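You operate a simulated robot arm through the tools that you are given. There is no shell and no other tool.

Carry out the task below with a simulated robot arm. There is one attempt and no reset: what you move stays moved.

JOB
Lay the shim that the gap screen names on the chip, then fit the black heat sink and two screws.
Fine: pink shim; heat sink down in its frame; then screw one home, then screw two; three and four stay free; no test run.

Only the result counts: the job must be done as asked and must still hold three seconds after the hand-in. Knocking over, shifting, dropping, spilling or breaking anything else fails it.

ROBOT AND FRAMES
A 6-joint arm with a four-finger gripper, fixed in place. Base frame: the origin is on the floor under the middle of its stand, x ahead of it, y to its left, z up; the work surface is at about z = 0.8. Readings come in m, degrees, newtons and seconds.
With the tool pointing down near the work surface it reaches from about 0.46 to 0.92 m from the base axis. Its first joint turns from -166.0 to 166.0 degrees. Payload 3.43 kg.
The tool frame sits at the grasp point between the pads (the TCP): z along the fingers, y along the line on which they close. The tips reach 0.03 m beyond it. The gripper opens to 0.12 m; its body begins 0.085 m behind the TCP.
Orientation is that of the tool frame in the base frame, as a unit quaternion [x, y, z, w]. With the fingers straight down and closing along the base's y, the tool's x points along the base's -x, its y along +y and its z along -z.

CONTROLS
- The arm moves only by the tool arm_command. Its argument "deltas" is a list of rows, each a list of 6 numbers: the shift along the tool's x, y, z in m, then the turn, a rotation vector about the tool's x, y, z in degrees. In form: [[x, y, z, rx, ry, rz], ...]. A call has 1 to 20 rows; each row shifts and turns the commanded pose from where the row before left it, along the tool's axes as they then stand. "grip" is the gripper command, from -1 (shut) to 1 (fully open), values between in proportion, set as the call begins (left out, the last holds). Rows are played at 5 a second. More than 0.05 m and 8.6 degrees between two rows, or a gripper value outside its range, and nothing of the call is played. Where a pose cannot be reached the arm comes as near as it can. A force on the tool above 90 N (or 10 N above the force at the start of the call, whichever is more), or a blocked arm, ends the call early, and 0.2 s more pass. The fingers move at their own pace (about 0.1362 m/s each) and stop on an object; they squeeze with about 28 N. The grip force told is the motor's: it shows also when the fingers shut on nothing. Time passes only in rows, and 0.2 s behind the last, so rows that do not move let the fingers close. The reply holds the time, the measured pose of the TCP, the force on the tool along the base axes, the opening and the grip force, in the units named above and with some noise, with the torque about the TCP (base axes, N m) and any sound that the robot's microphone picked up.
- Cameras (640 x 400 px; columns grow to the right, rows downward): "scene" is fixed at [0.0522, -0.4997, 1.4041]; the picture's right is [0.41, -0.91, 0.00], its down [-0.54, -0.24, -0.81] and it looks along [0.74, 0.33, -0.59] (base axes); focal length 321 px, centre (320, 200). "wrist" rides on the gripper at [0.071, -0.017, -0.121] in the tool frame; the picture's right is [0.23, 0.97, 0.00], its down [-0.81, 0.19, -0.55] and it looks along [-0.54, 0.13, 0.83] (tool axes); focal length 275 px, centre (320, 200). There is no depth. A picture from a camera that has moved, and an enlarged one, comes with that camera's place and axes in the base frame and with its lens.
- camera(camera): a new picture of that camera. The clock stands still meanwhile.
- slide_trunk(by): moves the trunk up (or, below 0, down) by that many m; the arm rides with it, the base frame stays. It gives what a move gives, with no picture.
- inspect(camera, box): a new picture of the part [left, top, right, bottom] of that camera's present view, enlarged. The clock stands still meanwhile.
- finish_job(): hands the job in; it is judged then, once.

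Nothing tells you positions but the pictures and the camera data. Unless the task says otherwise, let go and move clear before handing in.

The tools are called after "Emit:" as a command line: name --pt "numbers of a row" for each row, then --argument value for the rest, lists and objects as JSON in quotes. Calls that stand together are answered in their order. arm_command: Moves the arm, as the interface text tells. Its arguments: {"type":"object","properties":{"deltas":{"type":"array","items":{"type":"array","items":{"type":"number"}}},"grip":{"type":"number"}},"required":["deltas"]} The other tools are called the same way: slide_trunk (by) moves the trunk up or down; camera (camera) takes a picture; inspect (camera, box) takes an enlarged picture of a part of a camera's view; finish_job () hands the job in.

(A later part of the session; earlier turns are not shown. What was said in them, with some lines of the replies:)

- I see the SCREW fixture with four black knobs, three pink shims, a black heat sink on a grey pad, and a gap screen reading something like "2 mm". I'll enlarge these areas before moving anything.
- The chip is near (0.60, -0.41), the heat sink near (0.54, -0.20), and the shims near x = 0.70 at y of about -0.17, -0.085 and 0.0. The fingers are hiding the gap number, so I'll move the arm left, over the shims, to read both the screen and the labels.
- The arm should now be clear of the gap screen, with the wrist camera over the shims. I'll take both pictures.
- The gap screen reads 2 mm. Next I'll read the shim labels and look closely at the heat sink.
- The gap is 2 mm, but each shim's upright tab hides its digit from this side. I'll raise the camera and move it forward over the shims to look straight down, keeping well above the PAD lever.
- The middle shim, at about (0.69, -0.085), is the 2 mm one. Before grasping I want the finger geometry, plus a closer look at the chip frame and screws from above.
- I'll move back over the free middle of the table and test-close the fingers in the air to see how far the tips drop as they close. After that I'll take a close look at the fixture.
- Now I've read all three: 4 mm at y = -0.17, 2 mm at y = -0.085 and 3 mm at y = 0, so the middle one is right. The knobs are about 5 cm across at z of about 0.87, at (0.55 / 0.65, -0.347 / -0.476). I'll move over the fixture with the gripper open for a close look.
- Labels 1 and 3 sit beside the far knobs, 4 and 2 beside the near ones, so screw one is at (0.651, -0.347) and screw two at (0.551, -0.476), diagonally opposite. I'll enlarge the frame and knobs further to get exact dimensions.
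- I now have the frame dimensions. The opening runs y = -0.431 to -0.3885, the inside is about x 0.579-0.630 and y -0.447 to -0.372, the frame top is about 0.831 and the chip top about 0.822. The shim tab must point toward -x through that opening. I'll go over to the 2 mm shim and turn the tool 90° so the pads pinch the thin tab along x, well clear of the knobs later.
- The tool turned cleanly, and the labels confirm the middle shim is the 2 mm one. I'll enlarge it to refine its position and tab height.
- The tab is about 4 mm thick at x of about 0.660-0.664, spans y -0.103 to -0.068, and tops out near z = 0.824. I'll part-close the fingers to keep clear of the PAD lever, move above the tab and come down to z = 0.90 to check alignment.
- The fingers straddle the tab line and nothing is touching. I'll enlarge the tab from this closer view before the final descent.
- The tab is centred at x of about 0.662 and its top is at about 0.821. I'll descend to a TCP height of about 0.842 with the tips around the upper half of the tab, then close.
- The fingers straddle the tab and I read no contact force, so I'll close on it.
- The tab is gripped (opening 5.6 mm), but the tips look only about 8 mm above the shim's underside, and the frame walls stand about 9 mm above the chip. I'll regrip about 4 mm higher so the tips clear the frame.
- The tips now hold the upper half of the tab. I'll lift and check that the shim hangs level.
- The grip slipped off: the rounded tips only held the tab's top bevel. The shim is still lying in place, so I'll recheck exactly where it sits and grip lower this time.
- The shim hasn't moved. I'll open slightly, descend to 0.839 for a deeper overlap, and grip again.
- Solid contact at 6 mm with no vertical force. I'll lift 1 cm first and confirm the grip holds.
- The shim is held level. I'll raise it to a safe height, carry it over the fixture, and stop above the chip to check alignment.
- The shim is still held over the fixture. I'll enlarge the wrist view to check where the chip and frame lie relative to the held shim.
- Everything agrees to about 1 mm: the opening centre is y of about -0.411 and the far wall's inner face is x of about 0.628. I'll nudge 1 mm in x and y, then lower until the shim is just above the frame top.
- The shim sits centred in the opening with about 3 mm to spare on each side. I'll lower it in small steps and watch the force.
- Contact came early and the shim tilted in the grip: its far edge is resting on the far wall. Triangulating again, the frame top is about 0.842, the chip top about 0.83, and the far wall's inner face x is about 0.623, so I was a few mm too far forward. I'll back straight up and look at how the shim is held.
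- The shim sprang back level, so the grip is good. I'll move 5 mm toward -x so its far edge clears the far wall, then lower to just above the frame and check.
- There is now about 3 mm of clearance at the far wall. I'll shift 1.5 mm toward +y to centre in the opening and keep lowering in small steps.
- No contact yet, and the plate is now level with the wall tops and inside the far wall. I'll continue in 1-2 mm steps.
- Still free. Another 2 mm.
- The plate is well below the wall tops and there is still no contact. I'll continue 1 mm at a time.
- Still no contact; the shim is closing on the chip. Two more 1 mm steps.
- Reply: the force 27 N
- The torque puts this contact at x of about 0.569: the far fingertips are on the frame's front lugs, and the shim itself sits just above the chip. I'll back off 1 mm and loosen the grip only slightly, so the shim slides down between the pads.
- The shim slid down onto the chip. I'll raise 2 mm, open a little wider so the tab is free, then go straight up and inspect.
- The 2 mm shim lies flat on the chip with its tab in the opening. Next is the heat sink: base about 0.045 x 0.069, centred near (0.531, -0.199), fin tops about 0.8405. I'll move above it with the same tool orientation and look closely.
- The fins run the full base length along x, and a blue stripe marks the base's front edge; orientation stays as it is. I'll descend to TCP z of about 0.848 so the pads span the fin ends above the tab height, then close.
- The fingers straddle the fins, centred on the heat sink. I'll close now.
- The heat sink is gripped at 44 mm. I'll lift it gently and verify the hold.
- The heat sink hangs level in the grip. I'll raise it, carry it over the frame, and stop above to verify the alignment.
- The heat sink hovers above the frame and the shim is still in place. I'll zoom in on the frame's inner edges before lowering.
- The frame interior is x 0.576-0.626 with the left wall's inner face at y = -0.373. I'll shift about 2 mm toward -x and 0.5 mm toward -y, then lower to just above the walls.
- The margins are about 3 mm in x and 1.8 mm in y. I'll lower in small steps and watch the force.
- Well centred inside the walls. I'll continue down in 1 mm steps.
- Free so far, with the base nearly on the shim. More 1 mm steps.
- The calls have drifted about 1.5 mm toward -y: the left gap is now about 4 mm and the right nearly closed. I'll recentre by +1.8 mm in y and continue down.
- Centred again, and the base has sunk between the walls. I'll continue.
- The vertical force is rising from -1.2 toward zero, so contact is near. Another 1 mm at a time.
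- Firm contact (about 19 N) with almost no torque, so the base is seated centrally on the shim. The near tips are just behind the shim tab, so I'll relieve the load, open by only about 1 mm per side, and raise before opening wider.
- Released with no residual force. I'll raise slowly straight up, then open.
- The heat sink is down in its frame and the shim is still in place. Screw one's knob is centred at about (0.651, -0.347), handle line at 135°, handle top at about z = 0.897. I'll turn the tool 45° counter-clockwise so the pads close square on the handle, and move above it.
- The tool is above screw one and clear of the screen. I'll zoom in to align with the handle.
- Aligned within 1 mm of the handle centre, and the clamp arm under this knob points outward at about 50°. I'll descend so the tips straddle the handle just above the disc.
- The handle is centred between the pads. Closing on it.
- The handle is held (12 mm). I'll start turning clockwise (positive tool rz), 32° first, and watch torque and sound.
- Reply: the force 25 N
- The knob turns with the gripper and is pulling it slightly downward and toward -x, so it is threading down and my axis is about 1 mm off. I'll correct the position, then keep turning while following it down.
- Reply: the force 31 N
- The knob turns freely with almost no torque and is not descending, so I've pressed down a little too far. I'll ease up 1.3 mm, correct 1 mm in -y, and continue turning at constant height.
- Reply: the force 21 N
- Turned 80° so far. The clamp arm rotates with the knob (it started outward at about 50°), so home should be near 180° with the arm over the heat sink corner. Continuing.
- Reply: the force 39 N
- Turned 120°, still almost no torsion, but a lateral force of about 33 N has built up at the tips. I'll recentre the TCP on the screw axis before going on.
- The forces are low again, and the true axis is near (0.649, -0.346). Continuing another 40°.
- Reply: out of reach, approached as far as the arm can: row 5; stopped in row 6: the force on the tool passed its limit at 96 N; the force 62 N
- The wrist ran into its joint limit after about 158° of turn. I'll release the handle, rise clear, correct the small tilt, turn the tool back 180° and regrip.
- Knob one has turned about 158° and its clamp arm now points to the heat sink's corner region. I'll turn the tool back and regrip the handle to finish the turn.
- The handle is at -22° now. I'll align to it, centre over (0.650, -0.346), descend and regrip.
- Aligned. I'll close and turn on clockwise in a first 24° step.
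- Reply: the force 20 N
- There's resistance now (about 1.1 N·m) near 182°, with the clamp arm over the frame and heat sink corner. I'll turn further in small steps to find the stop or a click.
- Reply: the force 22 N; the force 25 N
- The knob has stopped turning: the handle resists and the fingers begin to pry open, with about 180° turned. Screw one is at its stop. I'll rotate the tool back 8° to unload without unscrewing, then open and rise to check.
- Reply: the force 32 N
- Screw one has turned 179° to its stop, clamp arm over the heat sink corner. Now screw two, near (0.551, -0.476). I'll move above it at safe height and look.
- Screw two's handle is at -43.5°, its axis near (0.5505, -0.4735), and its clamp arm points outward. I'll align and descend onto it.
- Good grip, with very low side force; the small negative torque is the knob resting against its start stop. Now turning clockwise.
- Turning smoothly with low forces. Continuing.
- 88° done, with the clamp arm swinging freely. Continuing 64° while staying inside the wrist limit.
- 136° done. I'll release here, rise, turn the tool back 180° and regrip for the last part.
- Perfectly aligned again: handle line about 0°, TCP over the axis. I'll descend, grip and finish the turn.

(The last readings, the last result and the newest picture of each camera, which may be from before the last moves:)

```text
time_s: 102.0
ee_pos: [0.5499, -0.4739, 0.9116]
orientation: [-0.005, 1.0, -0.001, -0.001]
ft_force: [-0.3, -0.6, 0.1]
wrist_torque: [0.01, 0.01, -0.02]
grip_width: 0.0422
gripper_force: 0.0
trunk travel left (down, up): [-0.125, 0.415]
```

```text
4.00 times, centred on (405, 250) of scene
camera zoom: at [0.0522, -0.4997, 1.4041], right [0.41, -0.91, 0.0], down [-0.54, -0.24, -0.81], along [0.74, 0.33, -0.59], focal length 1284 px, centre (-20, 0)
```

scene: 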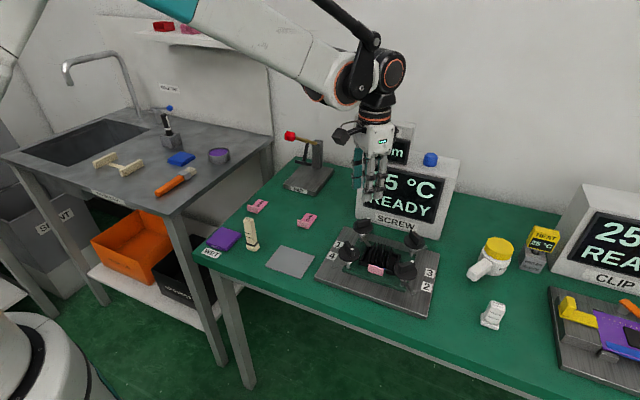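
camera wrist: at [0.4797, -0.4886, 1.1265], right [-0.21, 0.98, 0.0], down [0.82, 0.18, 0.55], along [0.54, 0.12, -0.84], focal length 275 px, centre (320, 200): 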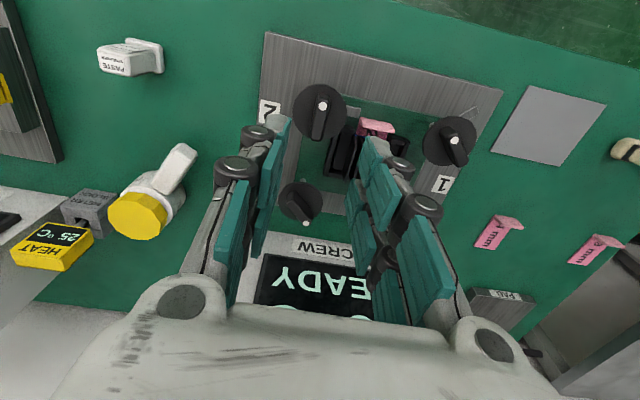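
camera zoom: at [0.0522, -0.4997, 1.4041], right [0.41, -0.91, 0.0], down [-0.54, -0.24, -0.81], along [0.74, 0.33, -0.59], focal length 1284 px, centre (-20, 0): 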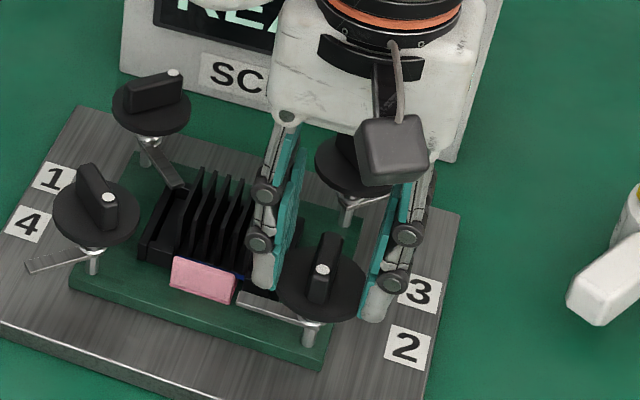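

Emit:
arm_command --pt "0 0 0 0 0 0" --pt "0 0 0 0 0 0" --pt "0 0 0 0 0 0" --grip -1

Emit:
arm_command --pt "0 0 0 0 0 8" --pt "0 0 0 0 0 8" --pt "0 0 0 0 0 8" --pt "0 0 0 0 0 8" --pt "0 0 0 0 0 8" --pt "0 0 0 0 0 0"

Emit:
arm_command --pt "0 0 0 0 0 4" --pt "0 0 0 0 0 0"

Emit:
inspect --camera "wrist" --box '[230, 80, 430, 220]'

Emit:
inspect --camera "scene" --box '[360, 200, 450, 300]'

```text
time_s: 102.8
ee_pos: [0.5503, -0.4741, 0.9111]
orientation: [-0.004, 1.0, -0.002, -0.002]
ft_force: [-3.0, 4.5, -4.7]
wrist_torque: [0.13, -0.24, 0.03]
grip_width: 0.012
gripper_force: 45.0
trunk travel left (down, up): [-0.125, 0.415]
```

```text
time_s: 104.2
ee_pos: [0.5502, -0.4748, 0.9109]
orientation: [0.339, 0.941, -0.003, 0.0]
ft_force: [0.7, 5.5, -4.0]
wrist_torque: [0.88, 0.76, 0.0]
grip_width: 0.0121
gripper_force: 45.0
trunk travel left (down, up): [-0.125, 0.415]
```

```text
time_s: 104.8
ee_pos: [0.5504, -0.4744, 0.9118]
orientation: [0.371, 0.929, -0.002, -0.002]
ft_force: [1.3, 5.4, -3.9]
wrist_torque: [0.84, 0.74, -0.04]
grip_width: 0.012
gripper_force: 45.0
trunk travel left (down, up): [-0.125, 0.415]
```

```text
2.86 times, centred on (330, 150) of wrist
camera zoom: at [0.4876, -0.4364, 1.031], right [0.5, 0.86, 0.0], down [0.72, -0.42, 0.55], along [0.47, -0.28, -0.83], focal length 786 px, centre (291, 343)
```

zoom: 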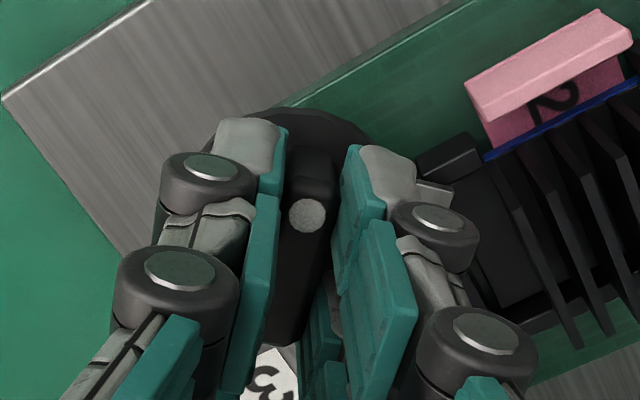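

```text
4.00 times, centred on (405, 250) of scene
camera zoom: at [0.0522, -0.4997, 1.4041], right [0.41, -0.91, 0.0], down [-0.54, -0.24, -0.81], along [0.74, 0.33, -0.59], focal length 1284 px, centre (-20, 0)
```

zoom: 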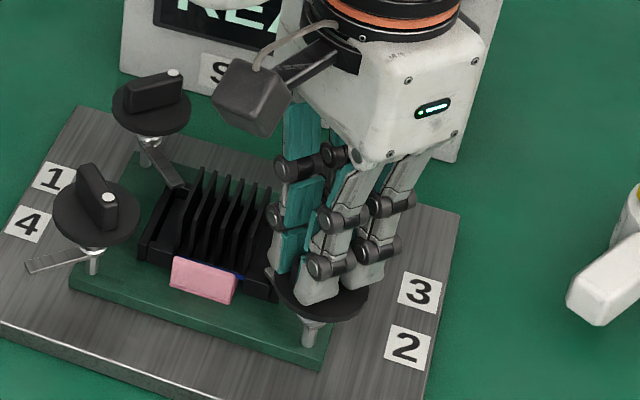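

No stop felt yet at about 180° of total turn. I'll continue in 3° steps until it resists, as with screw one.

Emit:
arm_command --pt "0 0 0 0 0 3" --pt "0 0 0 0 0 0"

Emit:
arm_command --pt "0 0 0 0 0 3" --pt "0 0 0 0 0 0"

Emit:
arm_command --pt "0 0 0 0 0 3" --pt "0 0 0 0 0 0"

```text
time_s: 105.4
ee_pos: [0.5507, -0.4738, 0.9111]
orientation: [0.394, 0.919, -0.003, 0.0]
ft_force: [0.6, 4.9, -4.9]
wrist_torque: [0.18, 0.08, 1.2]
grip_width: 0.012
gripper_force: 44.3
trunk travel left (down, up): [-0.125, 0.415]
```

```text
time_s: 106.0
ee_pos: [0.5487, -0.4747, 0.9116]
orientation: [0.419, 0.908, -0.003, 0.0]
ft_force: [2.6, 4.1, -1.9]
wrist_torque: [-0.06, -0.15, 1.82]
grip_width: 0.0132
gripper_force: 44.9
trunk travel left (down, up): [-0.125, 0.415]
```

```text
time_s: 106.6
ee_pos: [0.55, -0.4733, 0.9105]
orientation: [0.443, 0.897, -0.002, 0.0]
ft_force: [2.9, 3.7, 1.9]
wrist_torque: [0.22, 0.07, 1.86]
grip_width: 0.0152
gripper_force: 45.2
trunk travel left (down, up): [-0.125, 0.415]
```

Screw two hits its stop with the same 1.86 N·m signature as screw one. I'll unload by 6°, open, and rise clear.

Emit:
arm_command --pt "0 0 0 0 0 -3" --pt "0 0 0 0 0 -3" --pt "0 0 0 0 0 0"

Emit:
arm_command --pt "0 0 0 0 0 0" --pt "0 0 0 0 0 0" --grip -0.3

Emit:
arm_command --pt "0 0 -0.005 0 0 0" --pt "0 0 -0.02 0 0 0" --pt "0 0 -0.035 0 0 0" --pt "0 0 -0.04 0 0 0" --pt "0 0 -0.045 0 0 0" --pt "0 0 0 0 0 0"

Emit:
camera --camera "scene"

Emit:
camera --camera "wrist"

Emit:
inspect --camera "scene" --box '[335, 205, 445, 305]'

```text
time_s: 107.4
ee_pos: [0.549, -0.4746, 0.9111]
orientation: [0.395, 0.919, -0.003, 0.0]
ft_force: [5.7, 0.6, -0.3]
wrist_torque: [-0.33, -0.43, 1.06]
grip_width: 0.0119
gripper_force: 44.6
trunk travel left (down, up): [-0.125, 0.415]
```

```text
time_s: 108.0
ee_pos: [0.5484, -0.4733, 0.9106]
orientation: [0.395, 0.919, -0.002, -0.002]
ft_force: [0.4, -0.4, 0.8]
wrist_torque: [0.0, 0.04, 0.01]
grip_width: 0.0419
gripper_force: 0.1
trunk travel left (down, up): [-0.125, 0.415]
```

```text
time_s: 109.4
ee_pos: [0.5501, -0.4714, 1.0577]
orientation: [0.395, 0.919, -0.003, 0.0]
ft_force: [0.1, -0.1, -0.4]
wrist_torque: [-0.01, -0.04, -0.02]
grip_width: 0.0419
gripper_force: 0.0
trunk travel left (down, up): [-0.125, 0.415]
```

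```text
taken
```

scene: 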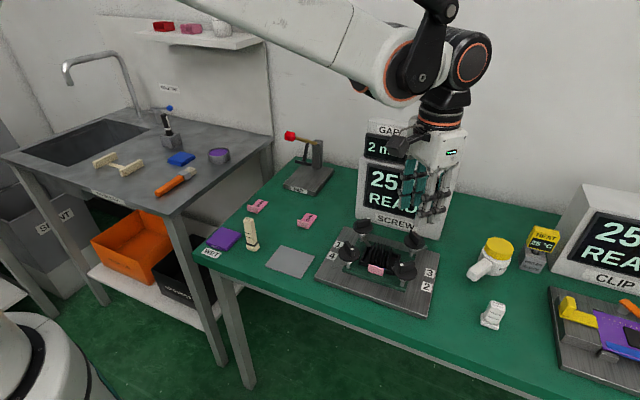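

```text
taken
camera wrist: at [0.49, -0.4321, 1.1774], right [0.55, 0.84, 0.0], down [0.7, -0.45, 0.55], along [0.46, -0.31, -0.83], focal length 275 px, centre (320, 200)
```

wrist: 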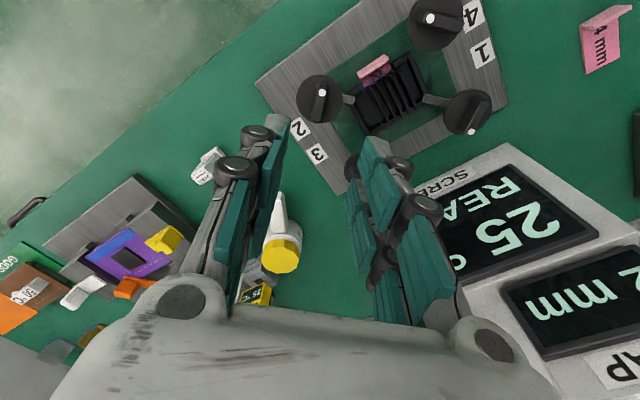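

```text
4.00 times, centred on (390, 255) of scene
camera zoom: at [0.0522, -0.4997, 1.4041], right [0.41, -0.91, 0.0], down [-0.54, -0.24, -0.81], along [0.74, 0.33, -0.59], focal length 1284 px, centre (40, -20)
```

zoom: 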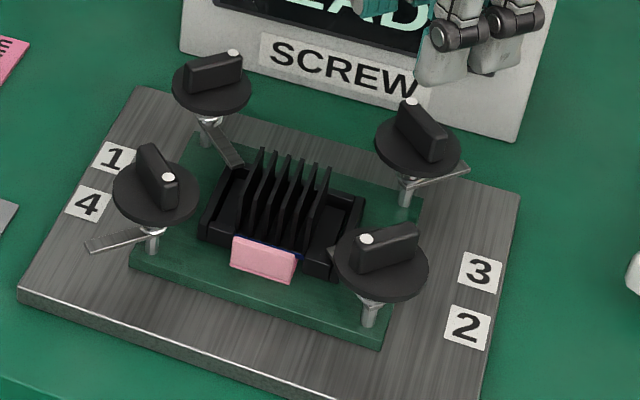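

Screws one and two now both have their arms turned inward; three and four look untouched. I'll check the whole fixture closely from above.

Emit:
inspect --camera "wrist" --box '[290, 0, 510, 140]'

Emit:
inspect --camera "scene" --box '[360, 230, 430, 290]'

Emit:
inspect --camera "scene" --box '[350, 210, 400, 255]'

```text
2.86 times, centred on (400, 70) of wrist
camera zoom: at [0.49, -0.4321, 1.1774], right [0.55, 0.84, 0.0], down [0.7, -0.45, 0.55], along [0.46, -0.31, -0.83], focal length 786 px, centre (91, 571)
```

zoom: 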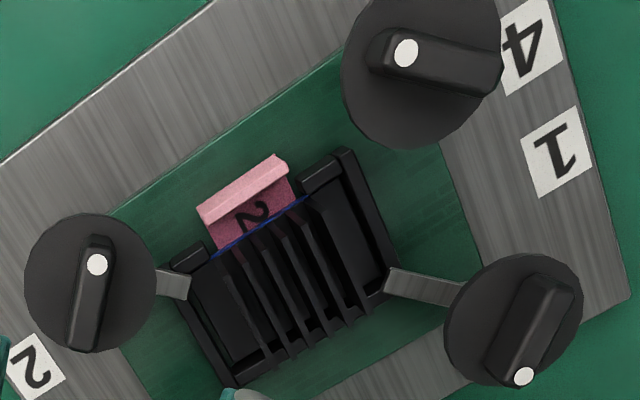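

```text
6.67 times, centred on (395, 260) of scene
camera zoom: at [0.0522, -0.4997, 1.4041], right [0.41, -0.91, 0.0], down [-0.54, -0.24, -0.81], along [0.74, 0.33, -0.59], focal length 2141 px, centre (-180, -200)
```

zoom: 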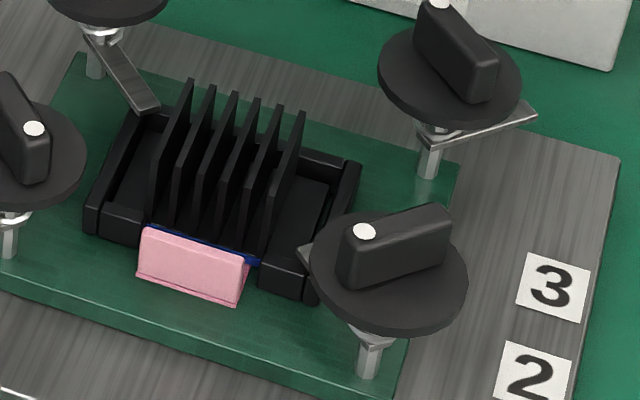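

```text
8.89 times, centred on (375, 232) of scene
camera zoom: at [0.0522, -0.4997, 1.4041], right [0.41, -0.91, 0.0], down [-0.54, -0.24, -0.81], along [0.74, 0.33, -0.59], focal length 2854 px, centre (-169, -89)
```

zoom: 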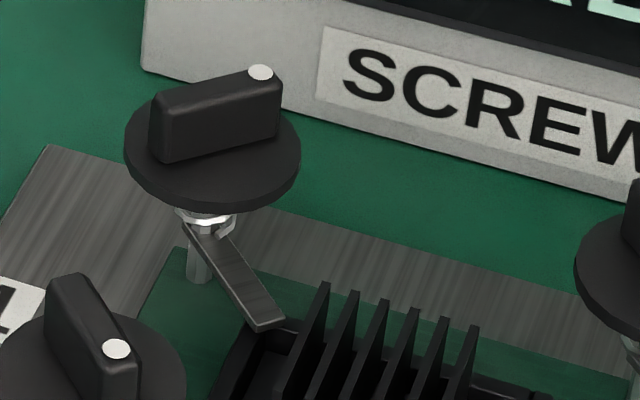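

Everything checks out: the shim tab hasn't moved, the heat sink is recessed in its frame, arms one and two cover its corners, and screws three and four are as they started. I'll raise the arm further clear and take a last look before handing in.

Emit:
arm_command --pt "0 0 -0.045 0 0 0" --pt "0 0 -0.045 0 0 0" --pt "0 0 0 0 0 0" --pt "0 0 0 0 0 0" --pt "0 0 0 0 0 0"

Emit:
camera --camera "scene"

Emit:
inspect --camera "scene" --box '[335, 205, 445, 305]'

Emit:
inspect --camera "scene" --box '[190, 130, 350, 290]'

```text
time_s: 110.6
ee_pos: [0.5513, -0.473, 1.1468]
orientation: [0.395, 0.919, -0.002, -0.001]
ft_force: [-0.5, 0.1, -0.1]
wrist_torque: [0.02, -0.02, -0.01]
grip_width: 0.0418
gripper_force: 0.0
trunk travel left (down, up): [-0.125, 0.415]
```

```text
taken
```

scene: 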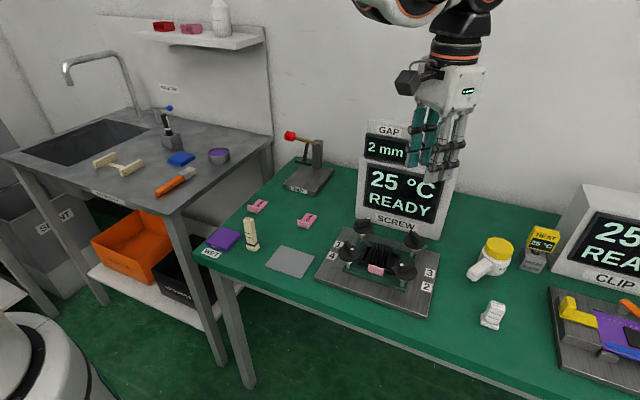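

```text
4.00 times, centred on (390, 255) of scene
camera zoom: at [0.0522, -0.4997, 1.4041], right [0.41, -0.91, 0.0], down [-0.54, -0.24, -0.81], along [0.74, 0.33, -0.59], focal length 1284 px, centre (40, -20)
```

zoom: 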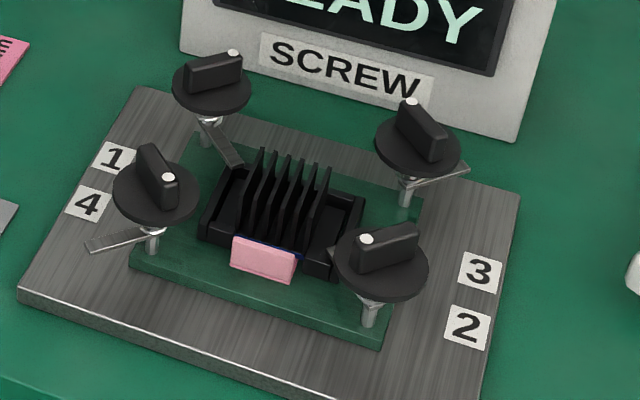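

```text
2.50 times, centred on (270, 210) of scene
camera zoom: at [0.0522, -0.4997, 1.4041], right [0.41, -0.91, 0.0], down [-0.54, -0.24, -0.81], along [0.74, 0.33, -0.59], focal length 803 px, centre (445, 175)
```

zoom: 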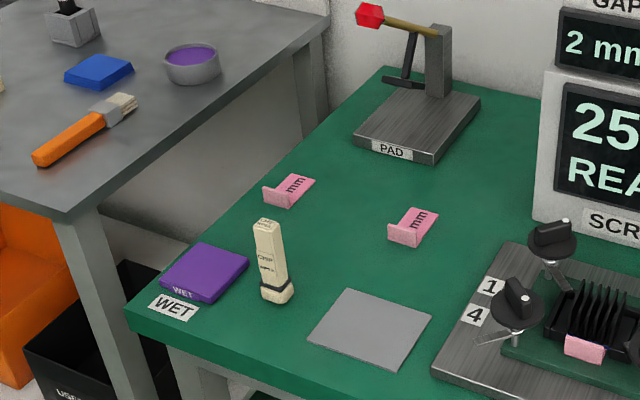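

The 2 mm pink shim is on the chip and the heat sink is down in its frame. Screws one and then two are at their stops, three and four are free, and nothing else was moved. The blue button was not touched, so no test run was started. Handing in.

Emit:
finish_job

```text
The job is handed in.
```

The job is done and handed in; I haven't been told how it was judged.

- **Shim:** the gap screen read 2 mm, so I laid the 2 mm pink shim on the chip with its tab through the frame's front opening. My first grip on it slipped off on the table, and on the first try at the chip its far edge caught the frame wall. Both times I backed off and redid it, and the shim now sits about where I placed it.
- **Heat sink:** it is seated in its frame, resting on the shim, and the blue stripe still faces the same way as before.
- **Screws:** I turned screw one and then screw two clockwise about 180° each until they stopped. Their clamp arms now reach over opposite corners of the heat sink. I heard no click, so I am taking that firm stop as home.
- **Left alone:** screws three and four are still free, I did no test run, and nothing else on the table looks disturbed.
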